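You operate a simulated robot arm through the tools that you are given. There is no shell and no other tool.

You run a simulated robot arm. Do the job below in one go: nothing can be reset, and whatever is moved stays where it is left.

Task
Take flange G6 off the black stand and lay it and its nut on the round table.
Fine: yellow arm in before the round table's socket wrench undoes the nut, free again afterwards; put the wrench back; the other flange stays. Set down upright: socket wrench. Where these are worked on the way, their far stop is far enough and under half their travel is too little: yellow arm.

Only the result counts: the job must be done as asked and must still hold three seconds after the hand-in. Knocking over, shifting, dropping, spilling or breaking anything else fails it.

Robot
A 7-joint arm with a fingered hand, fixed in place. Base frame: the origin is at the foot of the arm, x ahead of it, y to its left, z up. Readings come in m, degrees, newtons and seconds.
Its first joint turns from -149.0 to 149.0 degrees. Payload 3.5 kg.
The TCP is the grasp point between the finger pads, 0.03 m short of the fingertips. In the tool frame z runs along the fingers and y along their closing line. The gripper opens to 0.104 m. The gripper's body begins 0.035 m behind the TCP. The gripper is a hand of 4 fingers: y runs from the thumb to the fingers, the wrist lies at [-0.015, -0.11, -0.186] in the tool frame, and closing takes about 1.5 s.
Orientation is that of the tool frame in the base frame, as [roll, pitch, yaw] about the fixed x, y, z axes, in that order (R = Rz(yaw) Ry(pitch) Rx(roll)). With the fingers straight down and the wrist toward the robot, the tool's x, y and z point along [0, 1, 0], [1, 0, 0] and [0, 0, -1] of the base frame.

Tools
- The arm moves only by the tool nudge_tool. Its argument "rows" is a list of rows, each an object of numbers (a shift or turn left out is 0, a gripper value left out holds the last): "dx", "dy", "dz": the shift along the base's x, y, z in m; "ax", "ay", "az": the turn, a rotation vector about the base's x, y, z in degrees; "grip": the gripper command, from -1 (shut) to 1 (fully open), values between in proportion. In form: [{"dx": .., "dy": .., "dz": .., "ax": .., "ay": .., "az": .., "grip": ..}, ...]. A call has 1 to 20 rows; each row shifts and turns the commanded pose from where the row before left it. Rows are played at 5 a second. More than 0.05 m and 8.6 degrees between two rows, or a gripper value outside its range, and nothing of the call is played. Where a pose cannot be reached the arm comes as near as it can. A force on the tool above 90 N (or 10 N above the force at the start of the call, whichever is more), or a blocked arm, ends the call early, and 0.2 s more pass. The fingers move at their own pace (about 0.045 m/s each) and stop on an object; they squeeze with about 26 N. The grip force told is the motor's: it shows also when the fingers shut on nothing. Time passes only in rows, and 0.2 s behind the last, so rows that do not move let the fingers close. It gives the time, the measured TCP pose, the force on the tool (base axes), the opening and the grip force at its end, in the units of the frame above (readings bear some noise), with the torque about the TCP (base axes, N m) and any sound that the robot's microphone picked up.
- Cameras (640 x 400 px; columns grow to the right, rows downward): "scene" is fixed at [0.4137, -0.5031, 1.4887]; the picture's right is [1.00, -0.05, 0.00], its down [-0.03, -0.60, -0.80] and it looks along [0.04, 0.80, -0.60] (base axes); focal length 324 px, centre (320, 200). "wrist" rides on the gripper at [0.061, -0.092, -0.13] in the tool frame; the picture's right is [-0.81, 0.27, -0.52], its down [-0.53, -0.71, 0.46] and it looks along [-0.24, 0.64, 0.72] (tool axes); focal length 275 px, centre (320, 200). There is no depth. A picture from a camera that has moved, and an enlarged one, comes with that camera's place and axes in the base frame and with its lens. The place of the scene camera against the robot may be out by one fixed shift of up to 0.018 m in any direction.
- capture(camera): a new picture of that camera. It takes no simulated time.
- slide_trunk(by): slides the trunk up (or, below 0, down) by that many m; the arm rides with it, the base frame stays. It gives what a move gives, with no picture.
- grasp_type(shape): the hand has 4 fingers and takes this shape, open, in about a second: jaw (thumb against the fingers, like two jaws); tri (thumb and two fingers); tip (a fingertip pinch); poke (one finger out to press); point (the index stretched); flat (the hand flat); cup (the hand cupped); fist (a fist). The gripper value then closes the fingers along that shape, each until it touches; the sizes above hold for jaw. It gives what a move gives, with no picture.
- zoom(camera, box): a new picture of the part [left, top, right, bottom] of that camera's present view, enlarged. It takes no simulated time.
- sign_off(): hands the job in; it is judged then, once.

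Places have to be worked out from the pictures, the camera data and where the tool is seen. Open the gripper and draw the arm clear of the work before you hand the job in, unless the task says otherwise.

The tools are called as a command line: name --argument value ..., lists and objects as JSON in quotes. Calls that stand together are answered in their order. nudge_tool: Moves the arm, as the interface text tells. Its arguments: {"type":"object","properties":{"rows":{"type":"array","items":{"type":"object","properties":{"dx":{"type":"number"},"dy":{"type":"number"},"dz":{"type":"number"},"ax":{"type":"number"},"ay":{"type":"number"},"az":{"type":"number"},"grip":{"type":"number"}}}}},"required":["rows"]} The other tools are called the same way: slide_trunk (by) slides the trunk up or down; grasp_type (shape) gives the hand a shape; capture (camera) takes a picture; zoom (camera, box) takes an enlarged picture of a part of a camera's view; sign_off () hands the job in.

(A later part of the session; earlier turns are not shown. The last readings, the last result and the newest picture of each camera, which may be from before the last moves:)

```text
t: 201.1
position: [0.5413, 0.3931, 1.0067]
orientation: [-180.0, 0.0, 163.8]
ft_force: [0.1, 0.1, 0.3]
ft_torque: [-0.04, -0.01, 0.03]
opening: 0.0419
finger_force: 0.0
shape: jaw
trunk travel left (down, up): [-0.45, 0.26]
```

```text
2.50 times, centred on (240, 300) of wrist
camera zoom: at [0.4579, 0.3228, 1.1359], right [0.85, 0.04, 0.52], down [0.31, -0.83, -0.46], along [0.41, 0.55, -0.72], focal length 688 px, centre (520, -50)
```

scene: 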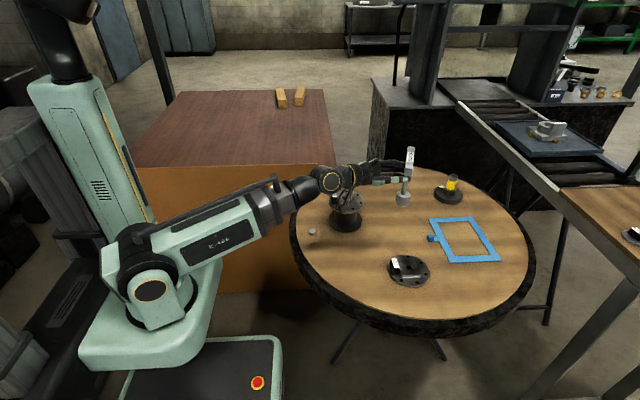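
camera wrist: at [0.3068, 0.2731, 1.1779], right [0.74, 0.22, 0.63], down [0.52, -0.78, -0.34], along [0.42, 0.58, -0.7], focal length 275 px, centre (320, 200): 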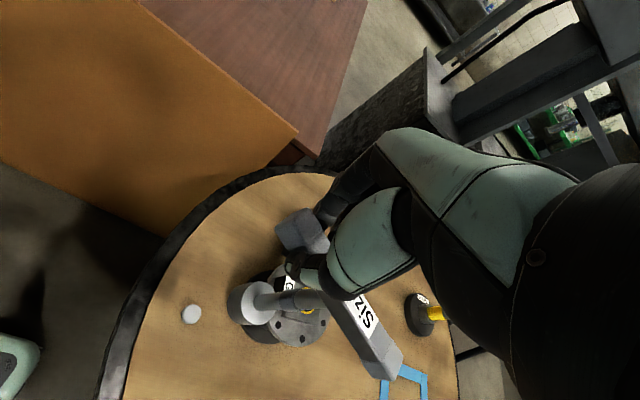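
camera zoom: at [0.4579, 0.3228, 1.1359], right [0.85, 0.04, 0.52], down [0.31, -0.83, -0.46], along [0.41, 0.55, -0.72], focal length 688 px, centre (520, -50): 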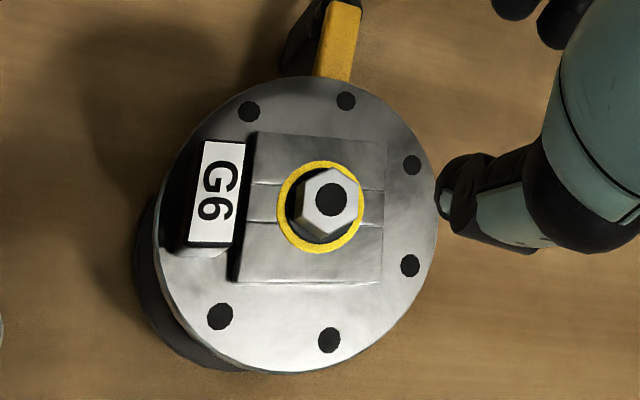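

Nut at (0.541, 0.3915), right below. Descend around it and grip.

nudge_tool --rows '[{"dy": -0.0016, "dz": -0.03}, {"dz": -0.04}, {"dz": -0.04}, {"dz": -0.02}, {"dz": -0.008}, {}]'

zoom --camera "wrist" --box '[220, 170, 400, 350]'

nudge_tool --rows '[{"dz": -0.004}, {}]'

```text
t: 202.5
position: [0.5407, 0.3921, 0.8665]
orientation: [-180.0, 0.1, 163.9]
ft_force: [0.8, -0.1, 0.1]
ft_torque: [0.0, 0.02, -0.05]
opening: 0.0418
finger_force: 0.0
shape: jaw
trunk travel left (down, up): [-0.45, 0.26]
```

```text
2.22 times, centred on (310, 260) of wrist
camera zoom: at [0.4586, 0.3216, 0.9972], right [0.85, 0.04, 0.52], down [0.31, -0.83, -0.46], along [0.41, 0.55, -0.72], focal length 612 px, centre (342, 67)
```

zoom: 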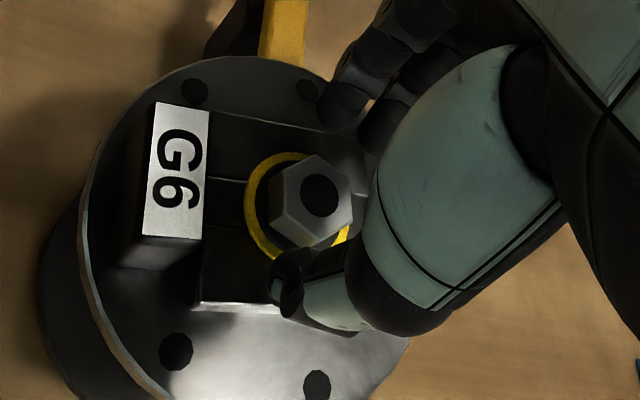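

```text
t: 203.1
position: [0.5422, 0.3921, 0.8628]
orientation: [-179.9, 0.1, 163.7]
ft_force: [0.2, 0.2, -0.7]
ft_torque: [-0.01, 0.0, -0.01]
opening: 0.0419
finger_force: 0.0
shape: jaw
trunk travel left (down, up): [-0.45, 0.26]
```

Closing on the nut, then a small test lift.

nudge_tool --rows '[{"dz": -0.002, "grip": -0.4}, {"grip": -1}, {}, {}, {}, {}]'

nudge_tool --rows '[{"dz": 0.002}, {"dz": 0.003}, {}]'

zoom --camera "scene" --box '[320, 160, 380, 220]'

```text
t: 204.5
position: [0.5416, 0.3905, 0.861]
orientation: [-179.9, -0.1, 163.6]
ft_force: [-0.2, -3.1, -2.9]
ft_torque: [-0.08, -0.01, 0.01]
opening: 0.0172
finger_force: 25.9
shape: jaw
trunk travel left (down, up): [-0.45, 0.26]
```

```text
t: 205.3
position: [0.5432, 0.3926, 0.8641]
orientation: [-179.8, 0.0, 163.8]
ft_force: [-3.6, -5.7, -25.8]
ft_torque: [-0.05, -0.02, 0.06]
opening: 0.0152
finger_force: 26.7
shape: jaw
trunk travel left (down, up): [-0.45, 0.26]
```

```text
6.67 times, centred on (350, 190) of scene
camera zoom: at [0.4137, -0.5031, 1.4887], right [1.0, -0.05, 0.0], down [-0.03, -0.6, -0.8], along [0.04, 0.8, -0.6], focal length 2157 px, centre (120, 267)
```

zoom: 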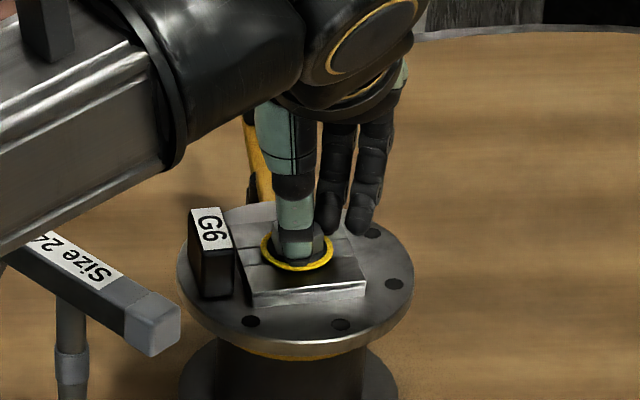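

It still holds axially (−26 N), but it has risen ~3 mm and went slack at the end of the wrench turn, so it may now spin by fingers. Release the pull and test-turn CCW a little.

nudge_tool --rows '[{"dz": -0.005}, {"grip": -0.5}, {"grip": -0.3}, {"dx": -0.001, "dy": -0.0005}, {"grip": -1}, {}, {}, {}, {}]'

nudge_tool --rows '[{"az": 5}, {"az": 5}, {"az": 5}, {}]'

zoom --camera "scene" --box '[330, 180, 370, 210]'

```text
t: 207.3
position: [0.5401, 0.3905, 0.8607]
orientation: [-180.0, 0.0, 163.7]
ft_force: [-0.7, -1.1, -0.9]
ft_torque: [-0.02, -0.01, 0.05]
opening: 0.0173
finger_force: 26.2
shape: jaw
trunk travel left (down, up): [-0.45, 0.26]
```

```text
t: 208.3
position: [0.5407, 0.3916, 0.8614]
orientation: [-179.9, 0.0, 178.8]
ft_force: [1.4, -0.2, 2.2]
ft_torque: [0.03, -0.02, -0.03]
opening: 0.0175
finger_force: 26.1
shape: jaw
trunk travel left (down, up): [-0.45, 0.26]
```

```text
13.33 times, centred on (350, 195) of scene
camera zoom: at [0.4137, -0.5031, 1.4887], right [1.0, -0.05, 0.0], down [-0.03, -0.6, -0.8], along [0.04, 0.8, -0.6], focal length 4313 px, centre (-80, 267)
```

zoom: 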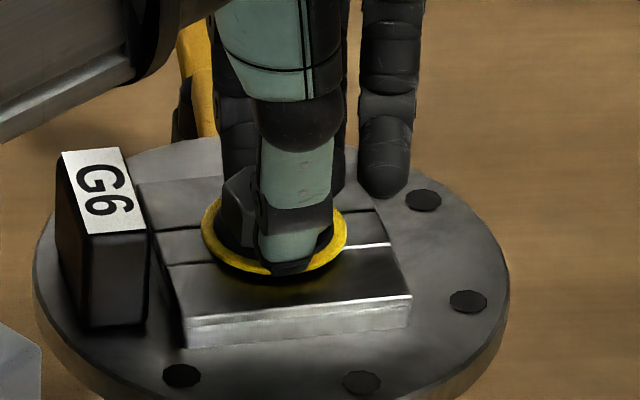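

The nut turns with the fingers at almost no torque. I'll spin it off in strokes: open, lift, swing back 120°, come down, grip, and turn 120° CCW again.

nudge_tool --rows '[{"grip": -0.5}, {"grip": -0.3}, {"dz": 0.03}, {"az": -8}, {"az": -8}, {"az": -8}, {"az": -8}, {"az": -8}, {"az": -8}, {"az": -8}, {"az": -8}, {"az": -8}, {"az": -8}, {"az": -8}, {"az": -8}, {"az": -8}, {"az": -8}, {"az": -8}, {}]'

zoom --camera "wrist" --box '[200, 190, 380, 370]'

zoom --camera "scene" --box '[330, 180, 370, 210]'

```text
t: 212.3
position: [0.5427, 0.391, 0.8906]
orientation: [180.0, 0.0, 58.5]
ft_force: [-0.2, -0.8, 0.6]
ft_torque: [0.0, -0.03, -0.02]
opening: 0.0361
finger_force: 0.0
shape: jaw
trunk travel left (down, up): [-0.45, 0.26]
```

```text
2.22 times, centred on (290, 280) of wrist
camera zoom: at [0.4967, 0.4921, 1.0209], right [-0.19, -0.83, 0.52], down [-0.89, -0.08, -0.46], along [0.42, -0.54, -0.72], focal length 612 px, centre (387, 22)
```

zoom: 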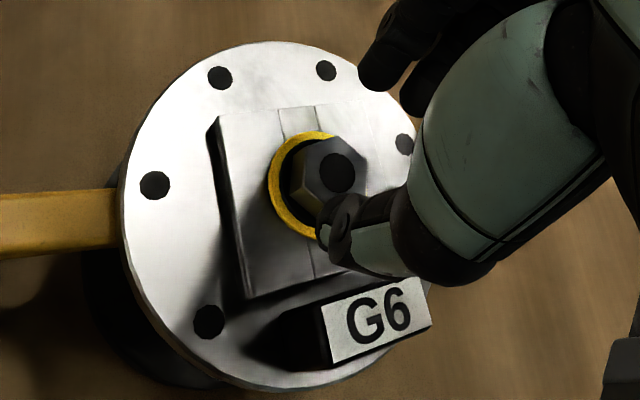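

```text
13.33 times, centred on (350, 195) of scene
camera zoom: at [0.4137, -0.5031, 1.4887], right [1.0, -0.05, 0.0], down [-0.03, -0.6, -0.8], along [0.04, 0.8, -0.6], focal length 4313 px, centre (-80, 267)
```

zoom: 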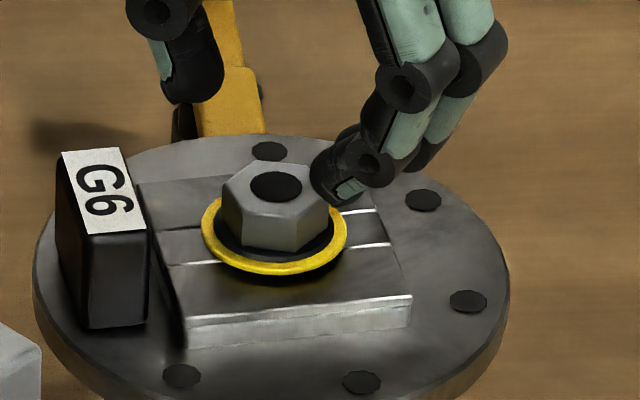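

The nut did turn ~10°. Descend, grip, and turn 120° CCW.

nudge_tool --rows '[{"dx": -0.0012, "dy": 0.0005, "dz": -0.015}, {"dz": -0.0135}, {"grip": -0.45}, {"grip": -1}, {}, {}, {}, {}]'

nudge_tool --rows '[{"az": 8}, {"az": 8}, {"az": 8}, {"az": 8}, {}]'

zoom --camera "scene" --box '[330, 180, 370, 210]'

```text
t: 214.1
position: [0.5408, 0.391, 0.8635]
orientation: [-180.0, 0.1, 58.8]
ft_force: [-4.3, 0.1, -3.9]
ft_torque: [-0.03, 0.08, -0.01]
opening: 0.0182
finger_force: 26.7
shape: jaw
trunk travel left (down, up): [-0.45, 0.26]
```

```text
t: 215.3
position: [0.5393, 0.3914, 0.8628]
orientation: [179.9, 0.0, 90.8]
ft_force: [-4.1, -1.0, 3.5]
ft_torque: [-0.01, 0.05, -0.02]
opening: 0.0182
finger_force: 26.3
shape: jaw
trunk travel left (down, up): [-0.45, 0.26]
```

```text
13.33 times, centred on (350, 195) of scene
camera zoom: at [0.4137, -0.5031, 1.4887], right [1.0, -0.05, 0.0], down [-0.03, -0.6, -0.8], along [0.04, 0.8, -0.6], focal length 4313 px, centre (-80, 267)
```

zoom: 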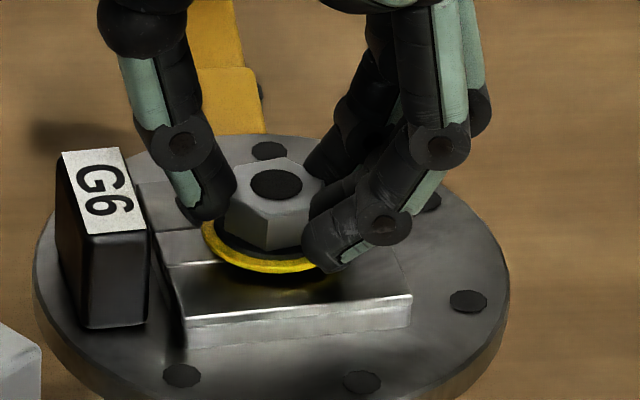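

The nut follows the hand freely. Continue the stroke to yaw ~178.

nudge_tool --rows '[{"az": 8, "dx": 0.0005}, {"az": 8, "dx": 0.0005}, {"az": 8}, {"az": 8}, {"az": 8}, {"az": 8}, {"az": 8}, {"az": 8}, {"az": 8}, {"az": 8}, {"az": 7}, {}]'

nudge_tool --rows '[{"dz": 0.0015}, {"dz": 0.0015}, {}]'

zoom --camera "scene" --box '[330, 180, 370, 210]'

```text
t: 217.9
position: [0.5405, 0.3901, 0.8635]
orientation: [179.9, 0.2, 177.9]
ft_force: [0.6, -6.4, 15.3]
ft_torque: [-0.19, 0.04, -0.06]
opening: 0.0186
finger_force: 26.4
shape: jaw
trunk travel left (down, up): [-0.45, 0.26]
```

```text
t: 218.7
position: [0.5415, 0.3907, 0.8638]
orientation: [179.9, 0.0, 177.8]
ft_force: [-0.9, -6.2, -1.0]
ft_torque: [-0.16, -0.01, -0.01]
opening: 0.0183
finger_force: 26.4
shape: jaw
trunk travel left (down, up): [-0.45, 0.26]
```

```text
13.33 times, centred on (350, 195) of scene
camera zoom: at [0.4137, -0.5031, 1.4887], right [1.0, -0.05, 0.0], down [-0.03, -0.6, -0.8], along [0.04, 0.8, -0.6], focal length 4313 px, centre (-80, 267)
```

zoom: 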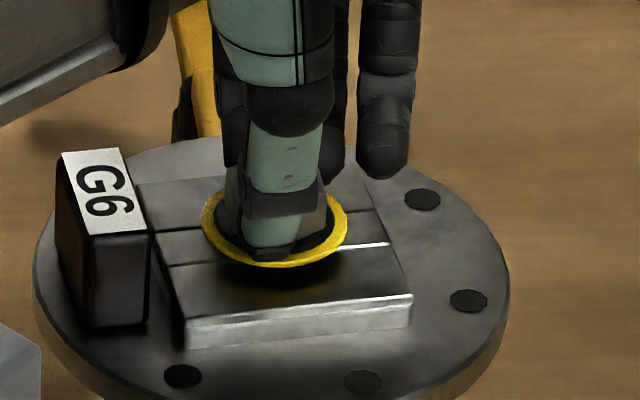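

The nut climbed and pushed the hand up (+15 N), so the thread is running out. Test whether it lifts now.

nudge_tool --rows '[{"dz": 0.002}, {"dz": 0.002}, {}]'

zoom --camera "scene" --box '[330, 180, 370, 210]'

```text
t: 219.5
position: [0.5426, 0.3909, 0.8692]
orientation: [-179.9, -0.1, 177.8]
ft_force: [-3.8, -10.4, -19.1]
ft_torque: [-0.15, 0.04, -0.01]
opening: 0.017
finger_force: 25.5
shape: jaw
trunk travel left (down, up): [-0.45, 0.26]
```

```text
13.33 times, centred on (350, 195) of scene
camera zoom: at [0.4137, -0.5031, 1.4887], right [1.0, -0.05, 0.0], down [-0.03, -0.6, -0.8], along [0.04, 0.8, -0.6], focal length 4313 px, centre (-80, 267)
```

zoom: 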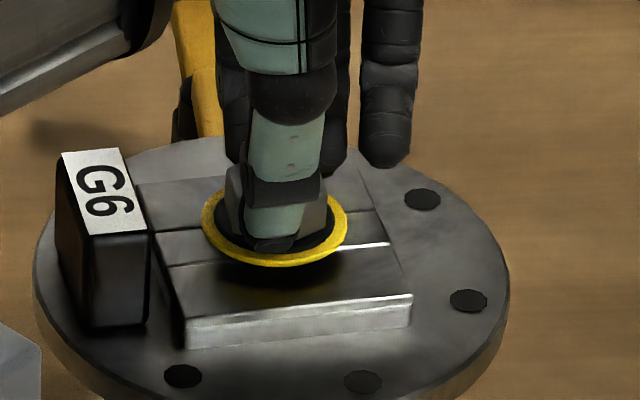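

Still threaded. Another stroke: open, lift, swing back, regrip slightly higher, and turn.

nudge_tool --rows '[{"grip": -0.5, "dz": -0.003}, {"grip": -0.3}, {"dz": 0.03}, {"az": -8}, {"az": -8}, {"az": -8}, {"az": -8}, {"az": -8}, {"az": -8}, {"az": -8}, {"az": -8}, {"az": -8}, {"az": -8}, {"az": -8}, {"az": -8}, {"az": -8}, {"az": -8}, {"az": -7}, {}]'

zoom --camera "scene" --box '[330, 180, 370, 210]'

zoom --camera "wrist" --box '[200, 190, 380, 370]'

```text
t: 223.5
position: [0.5404, 0.3917, 0.8966]
orientation: [-180.0, 0.0, 58.6]
ft_force: [-0.3, 0.2, -0.9]
ft_torque: [0.03, 0.0, -0.02]
opening: 0.0362
finger_force: 0.1
shape: jaw
trunk travel left (down, up): [-0.45, 0.26]
```

```text
13.33 times, centred on (350, 195) of scene
camera zoom: at [0.4137, -0.5031, 1.4887], right [1.0, -0.05, 0.0], down [-0.03, -0.6, -0.8], along [0.04, 0.8, -0.6], focal length 4313 px, centre (-80, 267)
```

zoom: 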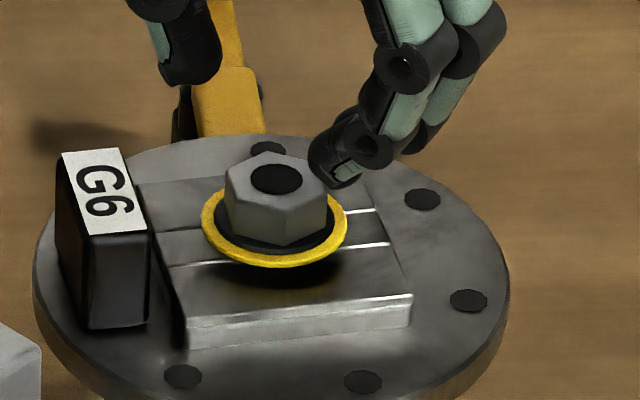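

```text
2.22 times, centred on (290, 280) of wrist
camera zoom: at [0.4958, 0.4921, 1.0264], right [-0.19, -0.83, 0.52], down [-0.89, -0.08, -0.46], along [0.42, -0.54, -0.72], focal length 612 px, centre (387, 22)
```

zoom: 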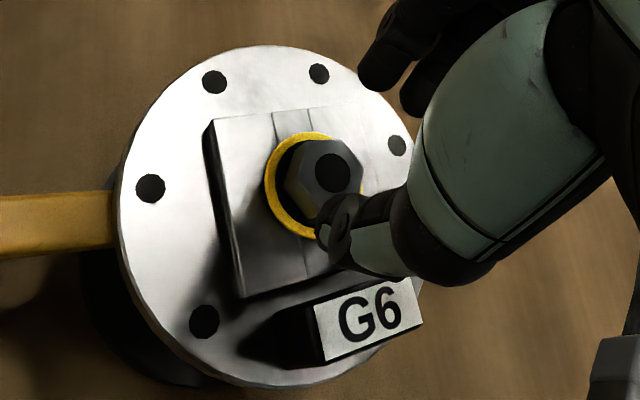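

The nut rises ~3 mm per 120° stroke. Repeat: descend, grip, turn 120° with a matching slow rise.

nudge_tool --rows '[{"dx": 0.0004, "dz": -0.015}, {"dz": -0.0155}, {"grip": -0.45}, {"grip": -1}, {}, {}, {}, {}]'

nudge_tool --rows '[{"az": 8, "dz": 0.0002}, {"az": 8, "dz": 0.0002}, {"az": 8, "dz": 0.0002}, {"az": 8, "dz": 0.0002}, {"az": 8, "dz": 0.0002}, {"az": 8, "dz": 0.0002}, {"az": 8, "dz": 0.0002}, {"az": 8, "dz": 0.0002}, {"az": 8, "dz": 0.0002}, {"az": 8, "dz": 0.0002}, {"az": 8, "dz": 0.0002}, {"az": 8, "dz": 0.0002}, {"az": 8, "dz": 0.0002}, {"az": 8, "dz": 0.0002}, {"az": 7, "dz": 0.0002}, {}]'

nudge_tool --rows '[{"dz": 0.002}, {"dz": 0.002}, {}]'

zoom --camera "scene" --box '[330, 180, 370, 210]'

```text
t: 225.3
position: [0.5416, 0.3927, 0.8661]
orientation: [-180.0, 0.1, 58.7]
ft_force: [-5.0, -0.4, -3.1]
ft_torque: [-0.01, 0.09, -0.02]
opening: 0.0179
finger_force: 26.1
shape: jaw
trunk travel left (down, up): [-0.45, 0.26]
```

```text
t: 228.7
position: [0.5418, 0.3909, 0.8687]
orientation: [179.9, 0.0, 177.8]
ft_force: [-5.9, -5.7, -2.6]
ft_torque: [-0.09, 0.12, -0.02]
opening: 0.0177
finger_force: 26.5
shape: jaw
trunk travel left (down, up): [-0.45, 0.26]
```

```text
t: 229.5
position: [0.5412, 0.3906, 0.8751]
orientation: [179.8, 0.0, 177.6]
ft_force: [-1.7, -6.8, 12.9]
ft_torque: [-0.24, 0.08, 0.0]
opening: 0.0155
finger_force: 25.8
shape: jaw
trunk travel left (down, up): [-0.45, 0.26]
```

```text
13.33 times, centred on (350, 195) of scene
camera zoom: at [0.4137, -0.5031, 1.4887], right [1.0, -0.05, 0.0], down [-0.03, -0.6, -0.8], along [0.04, 0.8, -0.6], focal length 4313 px, centre (-80, 267)
```

zoom: 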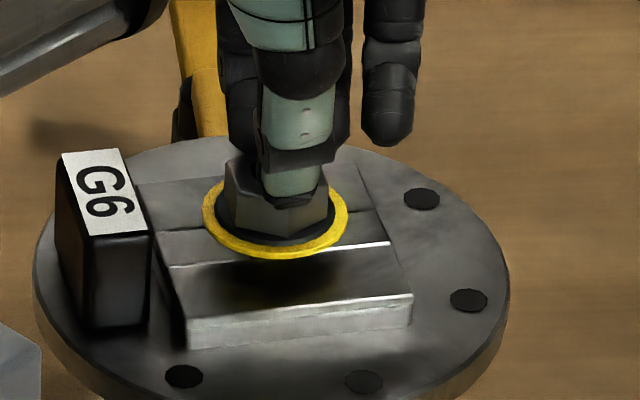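

Still not off. One more stroke (nut is now ~8.5 mm up).

nudge_tool --rows '[{"grip": -0.5}, {"grip": -0.3}, {"dz": 0.026}, {"az": -8}, {"az": -8}, {"az": -8}, {"az": -8}, {"az": -8}, {"az": -8}, {"az": -8}, {"az": -8}, {"az": -8}, {"az": -8}, {"az": -8}, {"az": -8}, {"az": -8}, {"az": -8}, {"az": -7}, {}]'

zoom --camera "scene" --box '[330, 180, 370, 210]'

```text
t: 233.5
position: [0.5416, 0.3907, 0.8977]
orientation: [180.0, 0.0, 58.8]
ft_force: [0.4, 0.4, -0.2]
ft_torque: [0.0, -0.01, 0.0]
opening: 0.0361
finger_force: 0.1
shape: jaw
trunk travel left (down, up): [-0.45, 0.26]
```

```text
13.33 times, centred on (350, 195) of scene
camera zoom: at [0.4137, -0.5031, 1.4887], right [1.0, -0.05, 0.0], down [-0.03, -0.6, -0.8], along [0.04, 0.8, -0.6], focal length 4313 px, centre (-80, 267)
```

zoom: 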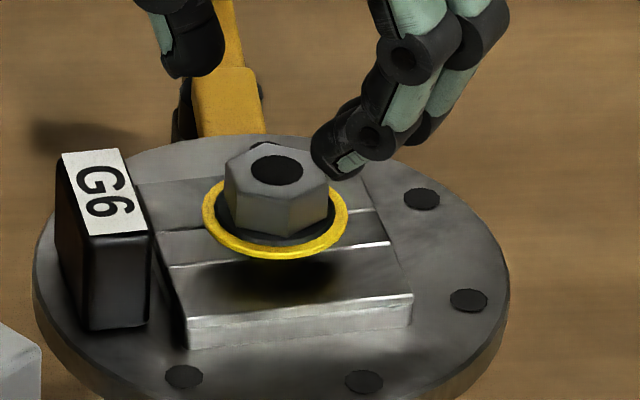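

Rising steadily. Descend to grip height and turn again.

nudge_tool --rows '[{"dz": -0.014, "dy": 0.0005}, {"dz": -0.0145}, {"grip": -0.45}, {"grip": -1}, {}, {}, {}, {}]'

nudge_tool --rows '[{"az": 8, "dz": 0.0002}, {"az": 8, "dz": 0.0002}, {"az": 8, "dz": 0.0002}, {"az": 8, "dz": 0.0002}, {"az": 8, "dz": 0.0002}, {"az": 8, "dz": 0.0002}, {"az": 8, "dz": 0.0002}, {"az": 8, "dz": 0.0002}, {"az": 8, "dz": 0.0002}, {"az": 8, "dz": 0.0002}, {"az": 8, "dz": 0.0002}, {"az": 8, "dz": 0.0002}, {"az": 8, "dz": 0.0002}, {"az": 8, "dz": 0.0002}, {"az": 7, "dz": 0.0002}, {}]'

nudge_tool --rows '[{"dz": 0.0015}, {"dz": 0.0015}, {}]'

zoom --camera "scene" --box '[330, 180, 370, 210]'

```text
t: 235.3
position: [0.5412, 0.391, 0.8702]
orientation: [180.0, 0.0, 58.7]
ft_force: [-5.3, 1.1, -0.6]
ft_torque: [0.08, 0.17, -0.04]
opening: 0.0184
finger_force: 25.2
shape: jaw
trunk travel left (down, up): [-0.45, 0.26]
```

```text
t: 238.7
position: [0.542, 0.3917, 0.8753]
orientation: [179.9, 0.2, 177.8]
ft_force: [-2.4, -6.4, 6.4]
ft_torque: [-0.22, 0.04, -0.04]
opening: 0.0176
finger_force: 25.6
shape: jaw
trunk travel left (down, up): [-0.45, 0.26]
```

```text
t: 239.5
position: [0.5409, 0.3916, 0.8778]
orientation: [180.0, 0.1, 177.6]
ft_force: [-4.0, -8.7, 11.1]
ft_torque: [-0.26, 0.12, -0.04]
opening: 0.0157
finger_force: 26.0
shape: jaw
trunk travel left (down, up): [-0.45, 0.26]
```

```text
13.33 times, centred on (350, 195) of scene
camera zoom: at [0.4137, -0.5031, 1.4887], right [1.0, -0.05, 0.0], down [-0.03, -0.6, -0.8], along [0.04, 0.8, -0.6], focal length 4313 px, centre (-80, 267)
```

zoom: 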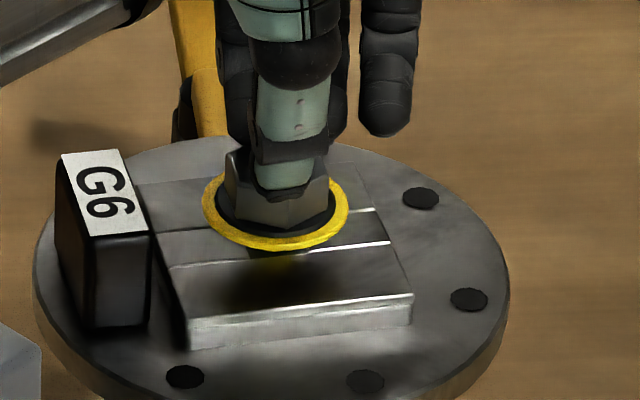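

Up another 3 mm. I'll regrip squarely at this height and test-lift.

nudge_tool --rows '[{"grip": -0.5}, {"grip": -0.3}, {"dz": -0.005}, {}, {"grip": -0.5}, {"grip": -1}, {}, {}, {}, {}]'

nudge_tool --rows '[{"dz": 0.002}, {"dz": 0.002}, {}]'

zoom --camera "scene" --box '[330, 180, 370, 210]'

```text
t: 241.7
position: [0.5392, 0.3908, 0.8737]
orientation: [179.8, 0.2, 177.7]
ft_force: [0.8, -3.5, 42.0]
ft_torque: [-0.57, -0.02, -0.11]
opening: 0.0244
finger_force: 25.6
shape: jaw
trunk travel left (down, up): [-0.45, 0.26]
```

```text
t: 242.5
position: [0.5402, 0.3903, 0.8747]
orientation: [180.0, 0.0, 177.8]
ft_force: [-0.7, -1.1, 16.5]
ft_torque: [-0.26, 0.02, -0.09]
opening: 0.0221
finger_force: 25.5
shape: jaw
trunk travel left (down, up): [-0.45, 0.26]
```

```text
13.33 times, centred on (350, 195) of scene
camera zoom: at [0.4137, -0.5031, 1.4887], right [1.0, -0.05, 0.0], down [-0.03, -0.6, -0.8], along [0.04, 0.8, -0.6], focal length 4313 px, centre (-80, 267)
```

zoom: 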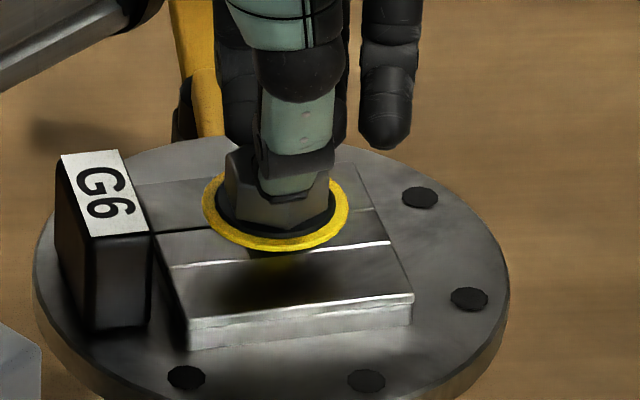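

The fingertips were pressing on the ring. Reopen, go 5 mm higher, regrip and test.

nudge_tool --rows '[{"grip": -0.3}, {}, {"dz": 0.0035}, {}, {"grip": -0.5}, {"grip": -1}, {}, {}, {}, {}]'

nudge_tool --rows '[{"dz": 0.002}, {"dz": 0.002}, {}]'

zoom --camera "scene" --box '[330, 180, 370, 210]'

```text
t: 244.7
position: [0.5413, 0.3916, 0.8801]
orientation: [179.8, 0.1, 177.7]
ft_force: [4.6, 0.2, 7.4]
ft_torque: [0.14, -0.1, -0.02]
opening: 0.0056
finger_force: 25.9
shape: jaw
trunk travel left (down, up): [-0.45, 0.26]
```

```text
t: 245.5
position: [0.5407, 0.3913, 0.883]
orientation: [-180.0, 0.0, 177.7]
ft_force: [-0.1, -0.1, -0.3]
ft_torque: [0.01, -0.01, -0.01]
opening: 0.0044
finger_force: 26.0
shape: jaw
trunk travel left (down, up): [-0.45, 0.26]
```

```text
13.33 times, centred on (350, 195) of scene
camera zoom: at [0.4137, -0.5031, 1.4887], right [1.0, -0.05, 0.0], down [-0.03, -0.6, -0.8], along [0.04, 0.8, -0.6], focal length 4313 px, centre (-80, 267)
```

zoom: 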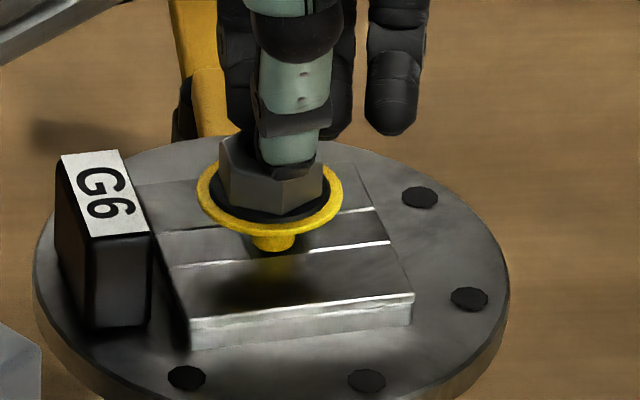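

The nut jumped up – a yellow neck is now visible below its ring. Check whether the fingers hold it.

nudge_tool --rows '[{"dz": 0.004}, {}]'

zoom --camera "scene" --box '[330, 175, 370, 210]'

zoom --camera "wrist" --box '[220, 170, 400, 350]'

```text
t: 246.1
position: [0.5413, 0.3926, 0.8875]
orientation: [-179.9, 0.0, 177.7]
ft_force: [-0.1, -0.3, -0.7]
ft_torque: [-0.03, 0.0, -0.01]
opening: 0.004
finger_force: 26.3
shape: jaw
trunk travel left (down, up): [-0.45, 0.26]
```

```text
11.43 times, centred on (350, 192) of scene
camera zoom: at [0.4137, -0.5031, 1.4887], right [1.0, -0.05, 0.0], down [-0.03, -0.6, -0.8], along [0.04, 0.8, -0.6], focal length 3697 px, centre (-23, 286)
```

zoom: 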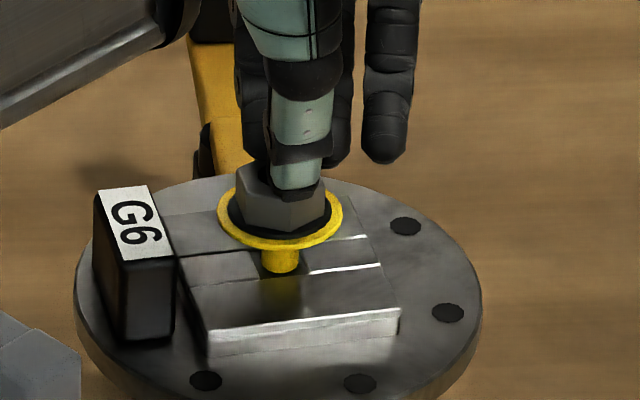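

```text
2.22 times, centred on (310, 260) of wrist
camera zoom: at [0.4785, 0.3033, 1.0168], right [0.82, 0.24, 0.52], down [0.5, -0.73, -0.46], along [0.27, 0.63, -0.72], focal length 612 px, centre (342, 67)
```

zoom: 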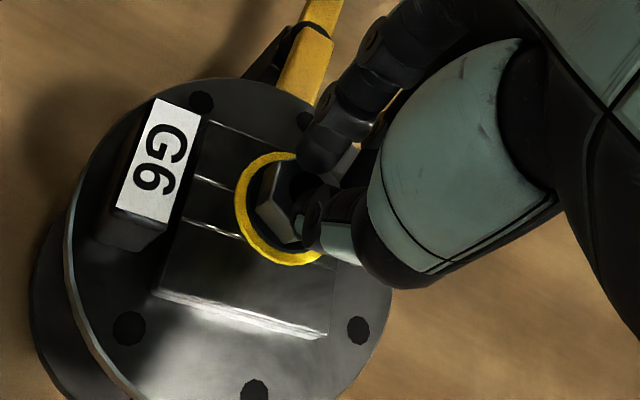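

The nut moves with the hand, but the grip is only on its upper edge. I'll lower it back onto the stud, take a better grip lower down, then lift.

nudge_tool --rows '[{"dz": -0.004}, {"dz": -0.005}, {}]'

zoom --camera "scene" --box '[330, 175, 370, 210]'

```text
t: 246.9
position: [0.5415, 0.3904, 0.8802]
orientation: [179.8, 0.3, 177.7]
ft_force: [13.7, -2.2, 24.1]
ft_torque: [0.01, -0.4, -0.08]
opening: 0.0038
finger_force: 26.5
shape: jaw
trunk travel left (down, up): [-0.45, 0.26]
```

```text
11.43 times, centred on (350, 192) of scene
camera zoom: at [0.4137, -0.5031, 1.4887], right [1.0, -0.05, 0.0], down [-0.03, -0.6, -0.8], along [0.04, 0.8, -0.6], focal length 3697 px, centre (-23, 286)
```

zoom: 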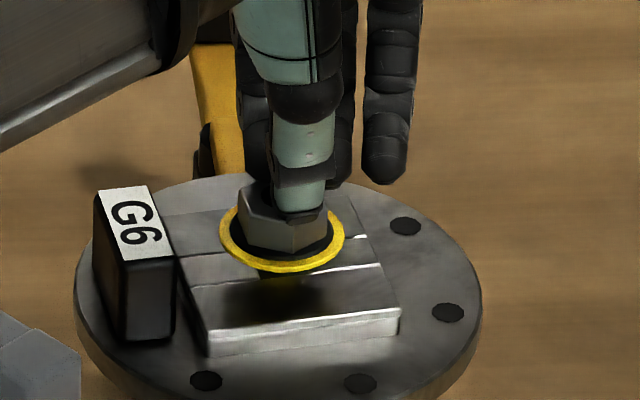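

Open, settle 2 mm lower, and regrip.

nudge_tool --rows '[{"grip": -0.3}, {}, {"dz": -0.002}, {}]'

zoom --camera "wrist" --box '[220, 170, 400, 350]'

zoom --camera "scene" --box '[330, 175, 370, 210]'

```text
t: 247.9
position: [0.5402, 0.3917, 0.8761]
orientation: [-179.9, -0.1, 177.7]
ft_force: [-0.2, 1.5, 0.4]
ft_torque: [0.01, 0.01, 0.01]
opening: 0.0361
finger_force: 0.1
shape: jaw
trunk travel left (down, up): [-0.45, 0.26]
```

```text
2.22 times, centred on (310, 260) of wrist
camera zoom: at [0.4776, 0.3029, 1.0058], right [0.82, 0.24, 0.52], down [0.5, -0.73, -0.46], along [0.27, 0.63, -0.72], focal length 612 px, centre (342, 67)
```

zoom: 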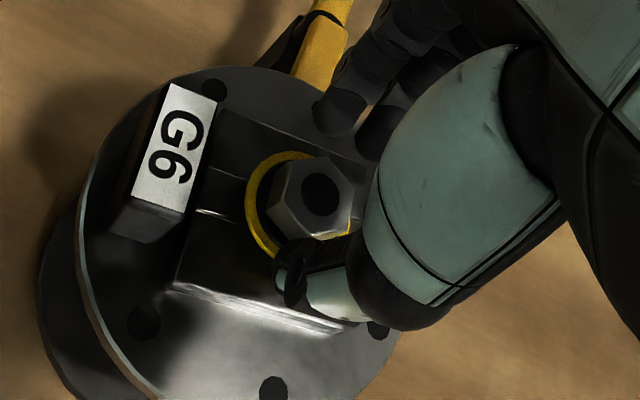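

```text
11.43 times, centred on (350, 192) of scene
camera zoom: at [0.4137, -0.5031, 1.4887], right [1.0, -0.05, 0.0], down [-0.03, -0.6, -0.8], along [0.04, 0.8, -0.6], focal length 3697 px, centre (-23, 286)
```

zoom: 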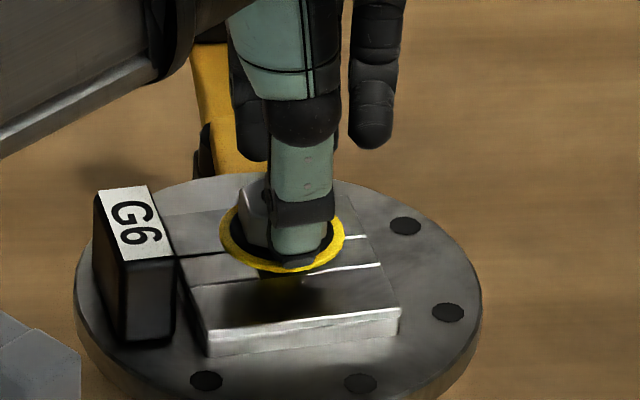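

The nut sits on its stud between thumb and fingers. Close and lift gently.

nudge_tool --rows '[{"dz": -0.001, "grip": -0.5}, {"grip": -1}, {}, {}, {}, {}]'

nudge_tool --rows '[{"dz": 0.003}, {"dz": 0.003}, {}]'

zoom --camera "scene" --box '[330, 175, 370, 210]'

```text
t: 249.3
position: [0.5423, 0.3926, 0.8771]
orientation: [179.8, 0.2, 177.7]
ft_force: [8.9, 2.2, 29.1]
ft_torque: [0.16, -0.19, -0.02]
opening: 0.0118
finger_force: 26.1
shape: jaw
trunk travel left (down, up): [-0.45, 0.26]
```

```text
t: 250.1
position: [0.5413, 0.3922, 0.8804]
orientation: [-180.0, 0.0, 177.8]
ft_force: [-0.2, 0.3, 0.5]
ft_torque: [-0.02, -0.01, 0.02]
opening: 0.01
finger_force: 25.9
shape: jaw
trunk travel left (down, up): [-0.45, 0.26]
```

```text
11.43 times, centred on (350, 192) of scene
camera zoom: at [0.4137, -0.5031, 1.4887], right [1.0, -0.05, 0.0], down [-0.03, -0.6, -0.8], along [0.04, 0.8, -0.6], focal length 3697 px, centre (-23, 286)
```

zoom: 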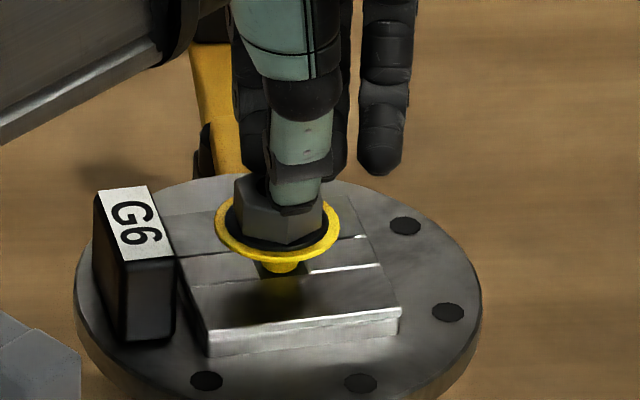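

The nut is free. For a secure carry I want the deeper grip that gave ~18 mm opening: lower it back, open, go ~5 mm deeper, and close again.

nudge_tool --rows '[{"dz": -0.003}, {"dz": -0.002}, {"grip": -0.3}, {}, {"dz": -0.002}, {}]'

nudge_tool --rows '[{"dz": -0.002}, {}]'

zoom --camera "scene" --box '[330, 175, 370, 210]'

```text
t: 251.5
position: [0.5421, 0.3921, 0.8743]
orientation: [-180.0, 0.0, 177.9]
ft_force: [0.2, 0.3, 0.0]
ft_torque: [-0.01, 0.0, 0.0]
opening: 0.0364
finger_force: 0.0
shape: jaw
trunk travel left (down, up): [-0.45, 0.26]
```

```text
t: 252.1
position: [0.5419, 0.3918, 0.8719]
orientation: [179.9, 0.0, 177.7]
ft_force: [1.0, -0.8, -0.7]
ft_torque: [0.0, 0.01, 0.01]
opening: 0.0362
finger_force: 0.0
shape: jaw
trunk travel left (down, up): [-0.45, 0.26]
```

```text
11.43 times, centred on (350, 192) of scene
camera zoom: at [0.4137, -0.5031, 1.4887], right [1.0, -0.05, 0.0], down [-0.03, -0.6, -0.8], along [0.04, 0.8, -0.6], focal length 3697 px, centre (-23, 286)
```

zoom: 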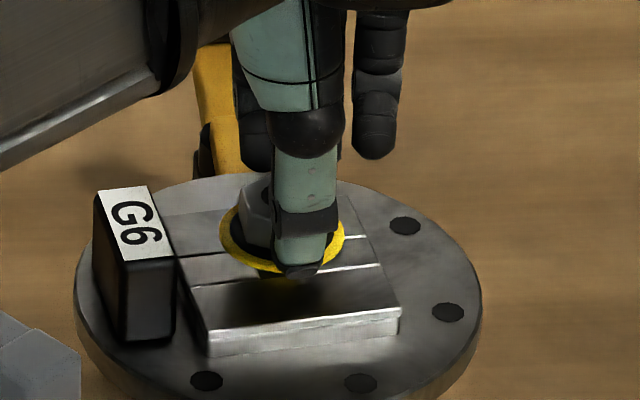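

nudge_tool --rows '[{"grip": -0.5}, {"grip": -1}, {}, {}, {}, {}]'

zoom --camera "scene" --box '[330, 175, 370, 210]'

```text
t: 253.5
position: [0.5418, 0.3912, 0.8715]
orientation: [179.9, 0.1, 177.7]
ft_force: [2.3, -4.3, -1.2]
ft_torque: [-0.09, 0.0, -0.01]
opening: 0.0159
finger_force: 26.0
shape: jaw
trunk travel left (down, up): [-0.45, 0.26]
```

```text
11.43 times, centred on (350, 192) of scene
camera zoom: at [0.4137, -0.5031, 1.4887], right [1.0, -0.05, 0.0], down [-0.03, -0.6, -0.8], along [0.04, 0.8, -0.6], focal length 3697 px, centre (-23, 286)
```

zoom: 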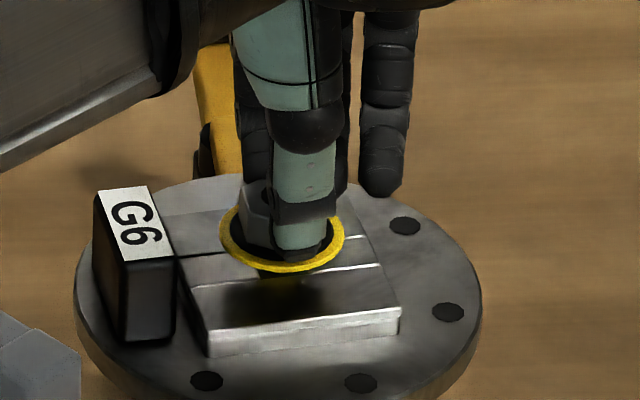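

A solid grip with no side load. Lifting the nut clear.

nudge_tool --rows '[{"dz": 0.004}, {"dz": 0.006}, {}]'

zoom --camera "scene" --box '[330, 175, 370, 210]'

```text
t: 254.3
position: [0.5396, 0.3924, 0.8827]
orientation: [-180.0, 0.0, 177.8]
ft_force: [0.1, -0.6, 0.2]
ft_torque: [0.0, -0.01, -0.03]
opening: 0.0155
finger_force: 26.0
shape: jaw
trunk travel left (down, up): [-0.45, 0.26]
```

```text
11.43 times, centred on (350, 192) of scene
camera zoom: at [0.4137, -0.5031, 1.4887], right [1.0, -0.05, 0.0], down [-0.03, -0.6, -0.8], along [0.04, 0.8, -0.6], focal length 3697 px, centre (-23, 286)
```

zoom: 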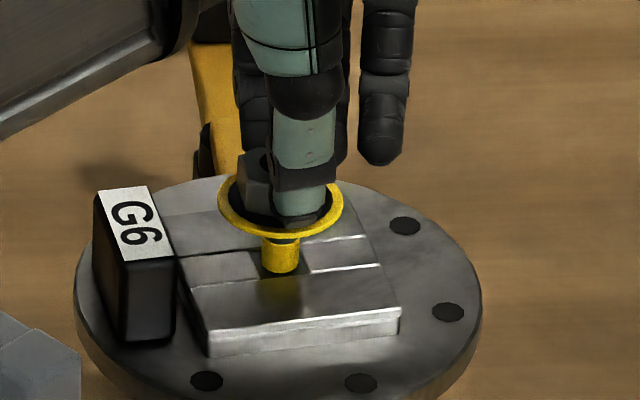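

It lifts freely with the yellow stud staying behind. Lift well clear.

nudge_tool --rows '[{"dz": 0.015}, {"dz": 0.025}, {"dz": 0.03}, {"dz": 0.03}, {}]'

zoom --camera "scene" --box '[320, 150, 380, 220]'

capture --camera "scene"

```text
t: 255.5
position: [0.5421, 0.3927, 0.9823]
orientation: [180.0, 0.1, 177.7]
ft_force: [-0.1, -0.1, -0.6]
ft_torque: [-0.02, -0.04, 0.0]
opening: 0.0156
finger_force: 25.5
shape: jaw
trunk travel left (down, up): [-0.45, 0.26]
```

```text
5.71 times, centred on (350, 185) of scene
camera zoom: at [0.4137, -0.5031, 1.4887], right [1.0, -0.05, 0.0], down [-0.03, -0.6, -0.8], along [0.04, 0.8, -0.6], focal length 1848 px, centre (149, 286)
```

zoom: 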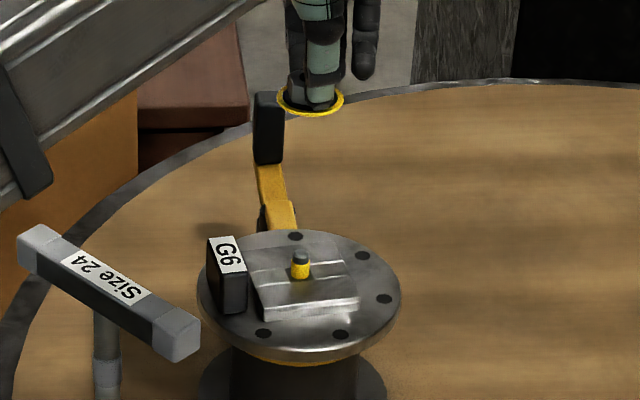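

```text
taken
```

scene: 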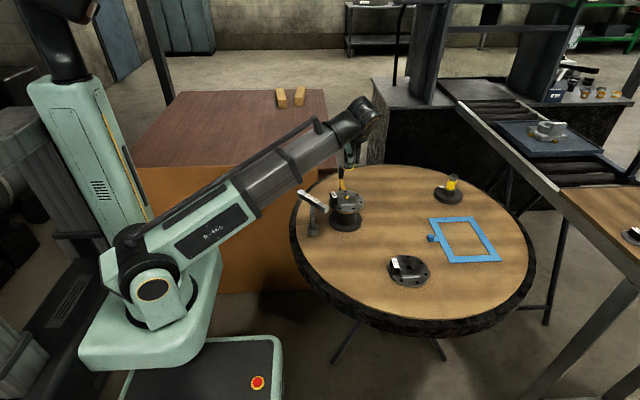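

The nut is in hand, the stud stays on the stand. Carry it to a free spot at about (0.66, 0.275) and lower.

nudge_tool --rows '[{"dx": 0.013, "dy": -0.013, "az": -6}, {"dx": 0.013, "dy": -0.013, "az": -6}, {"dx": 0.013, "dy": -0.013, "az": -6}, {"dx": 0.013, "dy": -0.013, "az": -6}, {"dx": 0.013, "dy": -0.013, "az": -6}, {"dx": 0.013, "dy": -0.013, "az": -6}, {"dx": 0.013, "dy": -0.013, "az": -6}, {"dx": 0.013, "dy": -0.013, "az": -6}, {"dx": 0.013, "dy": -0.013, "az": -6}, {"dz": -0.04}, {"dz": -0.04}, {"dz": -0.04}, {"dz": -0.04}, {"dz": -0.04}, {}]'

zoom --camera "scene" --box '[340, 160, 430, 260]'

```text
t: 258.7
position: [0.6564, 0.275, 0.7814]
orientation: [180.0, 0.0, 123.8]
ft_force: [0.0, 0.0, 0.2]
ft_torque: [-0.03, -0.03, 0.0]
opening: 0.0154
finger_force: 26.2
shape: jaw
trunk travel left (down, up): [-0.45, 0.26]
```

```text
4.00 times, centred on (385, 210) of scene
camera zoom: at [0.4137, -0.5031, 1.4887], right [1.0, -0.05, 0.0], down [-0.03, -0.6, -0.8], along [0.04, 0.8, -0.6], focal length 1294 px, centre (60, 160)
```

zoom: 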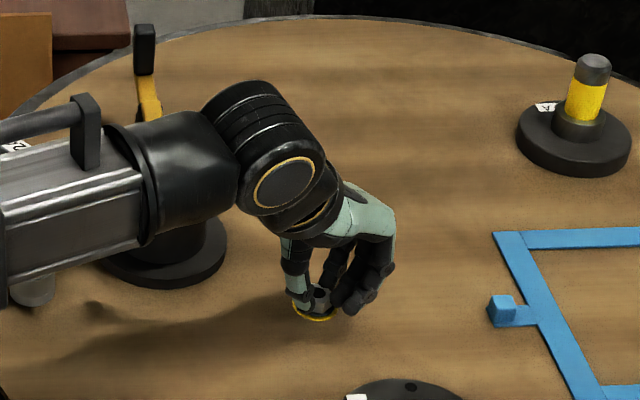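

Hand just above the table. Lower gently until contact.

nudge_tool --rows '[{"dz": -0.012}, {"dz": -0.008}, {}]'

nudge_tool --rows '[{"dz": -0.004}, {}]'

nudge_tool --rows '[{"dz": -0.003}, {}]'

nudge_tool --rows '[{"dz": -0.002}, {}]'

```text
t: 259.5
position: [0.6572, 0.2743, 0.7619]
orientation: [-180.0, 0.0, 123.8]
ft_force: [-1.2, 0.7, 0.3]
ft_torque: [0.0, -0.01, 0.01]
opening: 0.0153
finger_force: 25.9
shape: jaw
trunk travel left (down, up): [-0.45, 0.26]
```

```text
t: 260.1
position: [0.6574, 0.2746, 0.758]
orientation: [179.9, 0.0, 123.7]
ft_force: [0.4, -0.3, -1.5]
ft_torque: [-0.01, -0.01, -0.01]
opening: 0.0155
finger_force: 25.7
shape: jaw
trunk travel left (down, up): [-0.45, 0.26]
```

```text
t: 260.7
position: [0.6577, 0.2754, 0.7555]
orientation: [180.0, 0.0, 123.7]
ft_force: [-0.5, -0.5, 1.4]
ft_torque: [0.01, -0.02, 0.04]
opening: 0.0153
finger_force: 25.8
shape: jaw
trunk travel left (down, up): [-0.45, 0.26]
```

```text
t: 261.3
position: [0.6587, 0.2737, 0.7536]
orientation: [179.9, -0.1, 123.7]
ft_force: [-1.3, 1.0, 13.4]
ft_torque: [0.05, -0.01, -0.01]
opening: 0.0158
finger_force: 26.4
shape: jaw
trunk travel left (down, up): [-0.45, 0.26]
```

The nut is on the table (13 N). Ease 1 mm, open, and rise.

nudge_tool --rows '[{"dz": 0.0015}, {"grip": -0.6}, {"grip": -0.4}, {"grip": -0.1}, {"grip": 0.1}, {}, {"dz": 0.01}, {"dz": 0.03}, {"dz": 0.04}, {"dz": 0.05}, {"dz": 0.05}, {"dz": 0.05}, {}]'

zoom --camera "scene" --box '[340, 160, 430, 260]'

capture --camera "wrist"

```text
t: 264.1
position: [0.6588, 0.2752, 0.9825]
orientation: [180.0, 0.0, 123.7]
ft_force: [0.1, 0.3, -0.2]
ft_torque: [0.0, -0.02, -0.03]
opening: 0.0566
finger_force: 0.1
shape: jaw
trunk travel left (down, up): [-0.45, 0.26]
```

```text
4.00 times, centred on (385, 210) of scene
camera zoom: at [0.4137, -0.5031, 1.4887], right [1.0, -0.05, 0.0], down [-0.03, -0.6, -0.8], along [0.04, 0.8, -0.6], focal length 1294 px, centre (60, 160)
```

zoom: 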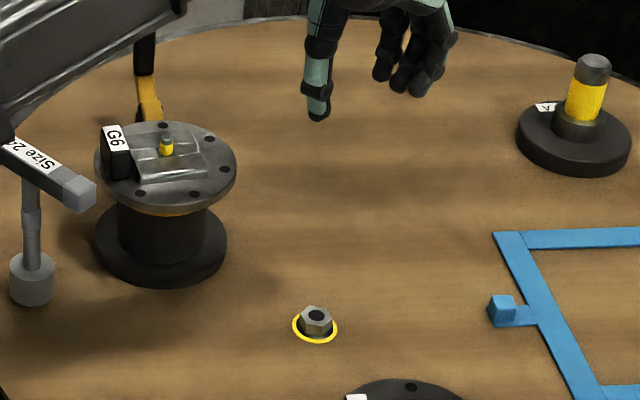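

```text
taken
camera wrist: at [0.5498, 0.276, 1.1128], right [0.68, -0.52, 0.52], down [-0.3, -0.84, -0.46], along [0.67, 0.16, -0.72], focal length 275 px, centre (320, 200)
```

wrist: 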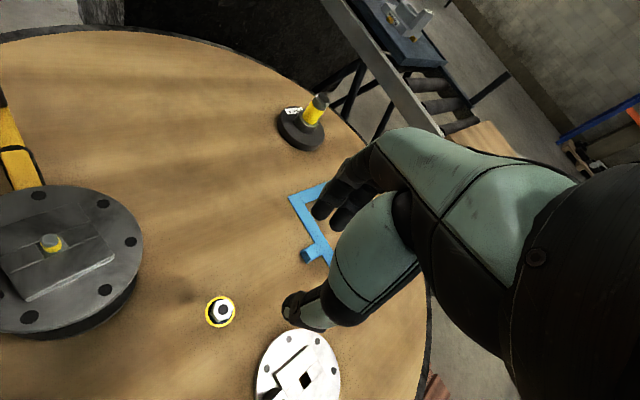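

The nut lies flat on the table. Next free the yellow arm: move above its knob near (0.545, 0.568), yaw ~93.

nudge_tool --rows '[{"dx": -0.0142, "dy": 0.0366, "dz": 0.003, "az": -3.8}, {"dx": -0.0142, "dy": 0.0366, "dz": 0.003, "az": -3.8}, {"dx": -0.0142, "dy": 0.0366, "dz": 0.003, "az": -3.8}, {"dx": -0.0142, "dy": 0.0366, "dz": 0.003, "az": -3.8}, {"dx": -0.0142, "dy": 0.0366, "dz": 0.003, "az": -3.8}, {"dx": -0.0142, "dy": 0.0366, "dz": 0.003, "az": -3.8}, {"dx": -0.0142, "dy": 0.0366, "dz": 0.003, "az": -3.8}, {"dx": -0.0142, "dy": 0.0366, "dz": 0.003, "az": -3.8}, {}]'

capture --camera "wrist"

zoom --camera "wrist" --box '[170, 240, 330, 380]'

```text
t: 266.1
position: [0.5453, 0.5679, 1.0083]
orientation: [-180.0, 0.0, 93.3]
ft_force: [-0.7, 0.4, 0.2]
ft_torque: [-0.03, -0.04, 0.01]
opening: 0.0568
finger_force: 0.1
shape: jaw
trunk travel left (down, up): [-0.45, 0.26]
```

```text
taken
camera wrist: at [0.4511, 0.6257, 1.1383], right [0.32, -0.79, 0.52], down [-0.68, -0.57, -0.46], along [0.66, -0.21, -0.72], focal length 275 px, centre (320, 200)
```

wrist: 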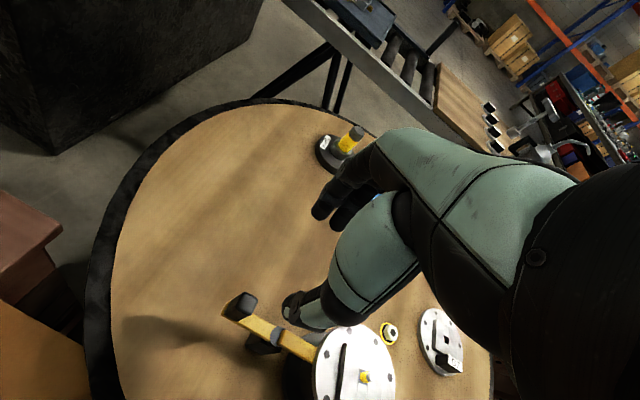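

```text
2.86 times, centred on (250, 310) of wrist
camera zoom: at [0.4511, 0.6257, 1.1383], right [0.32, -0.79, 0.52], down [-0.68, -0.57, -0.46], along [0.66, -0.21, -0.72], focal length 786 px, centre (520, -114)
```

zoom: 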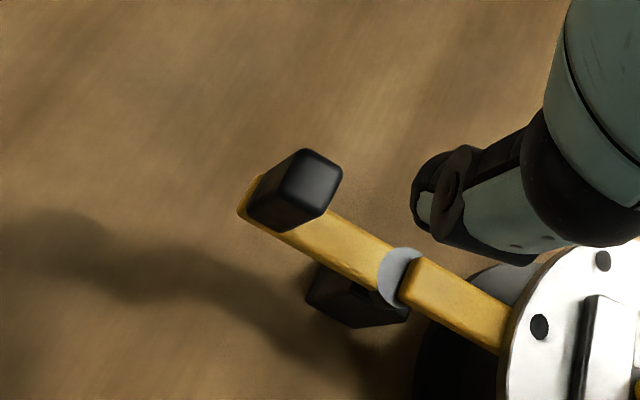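

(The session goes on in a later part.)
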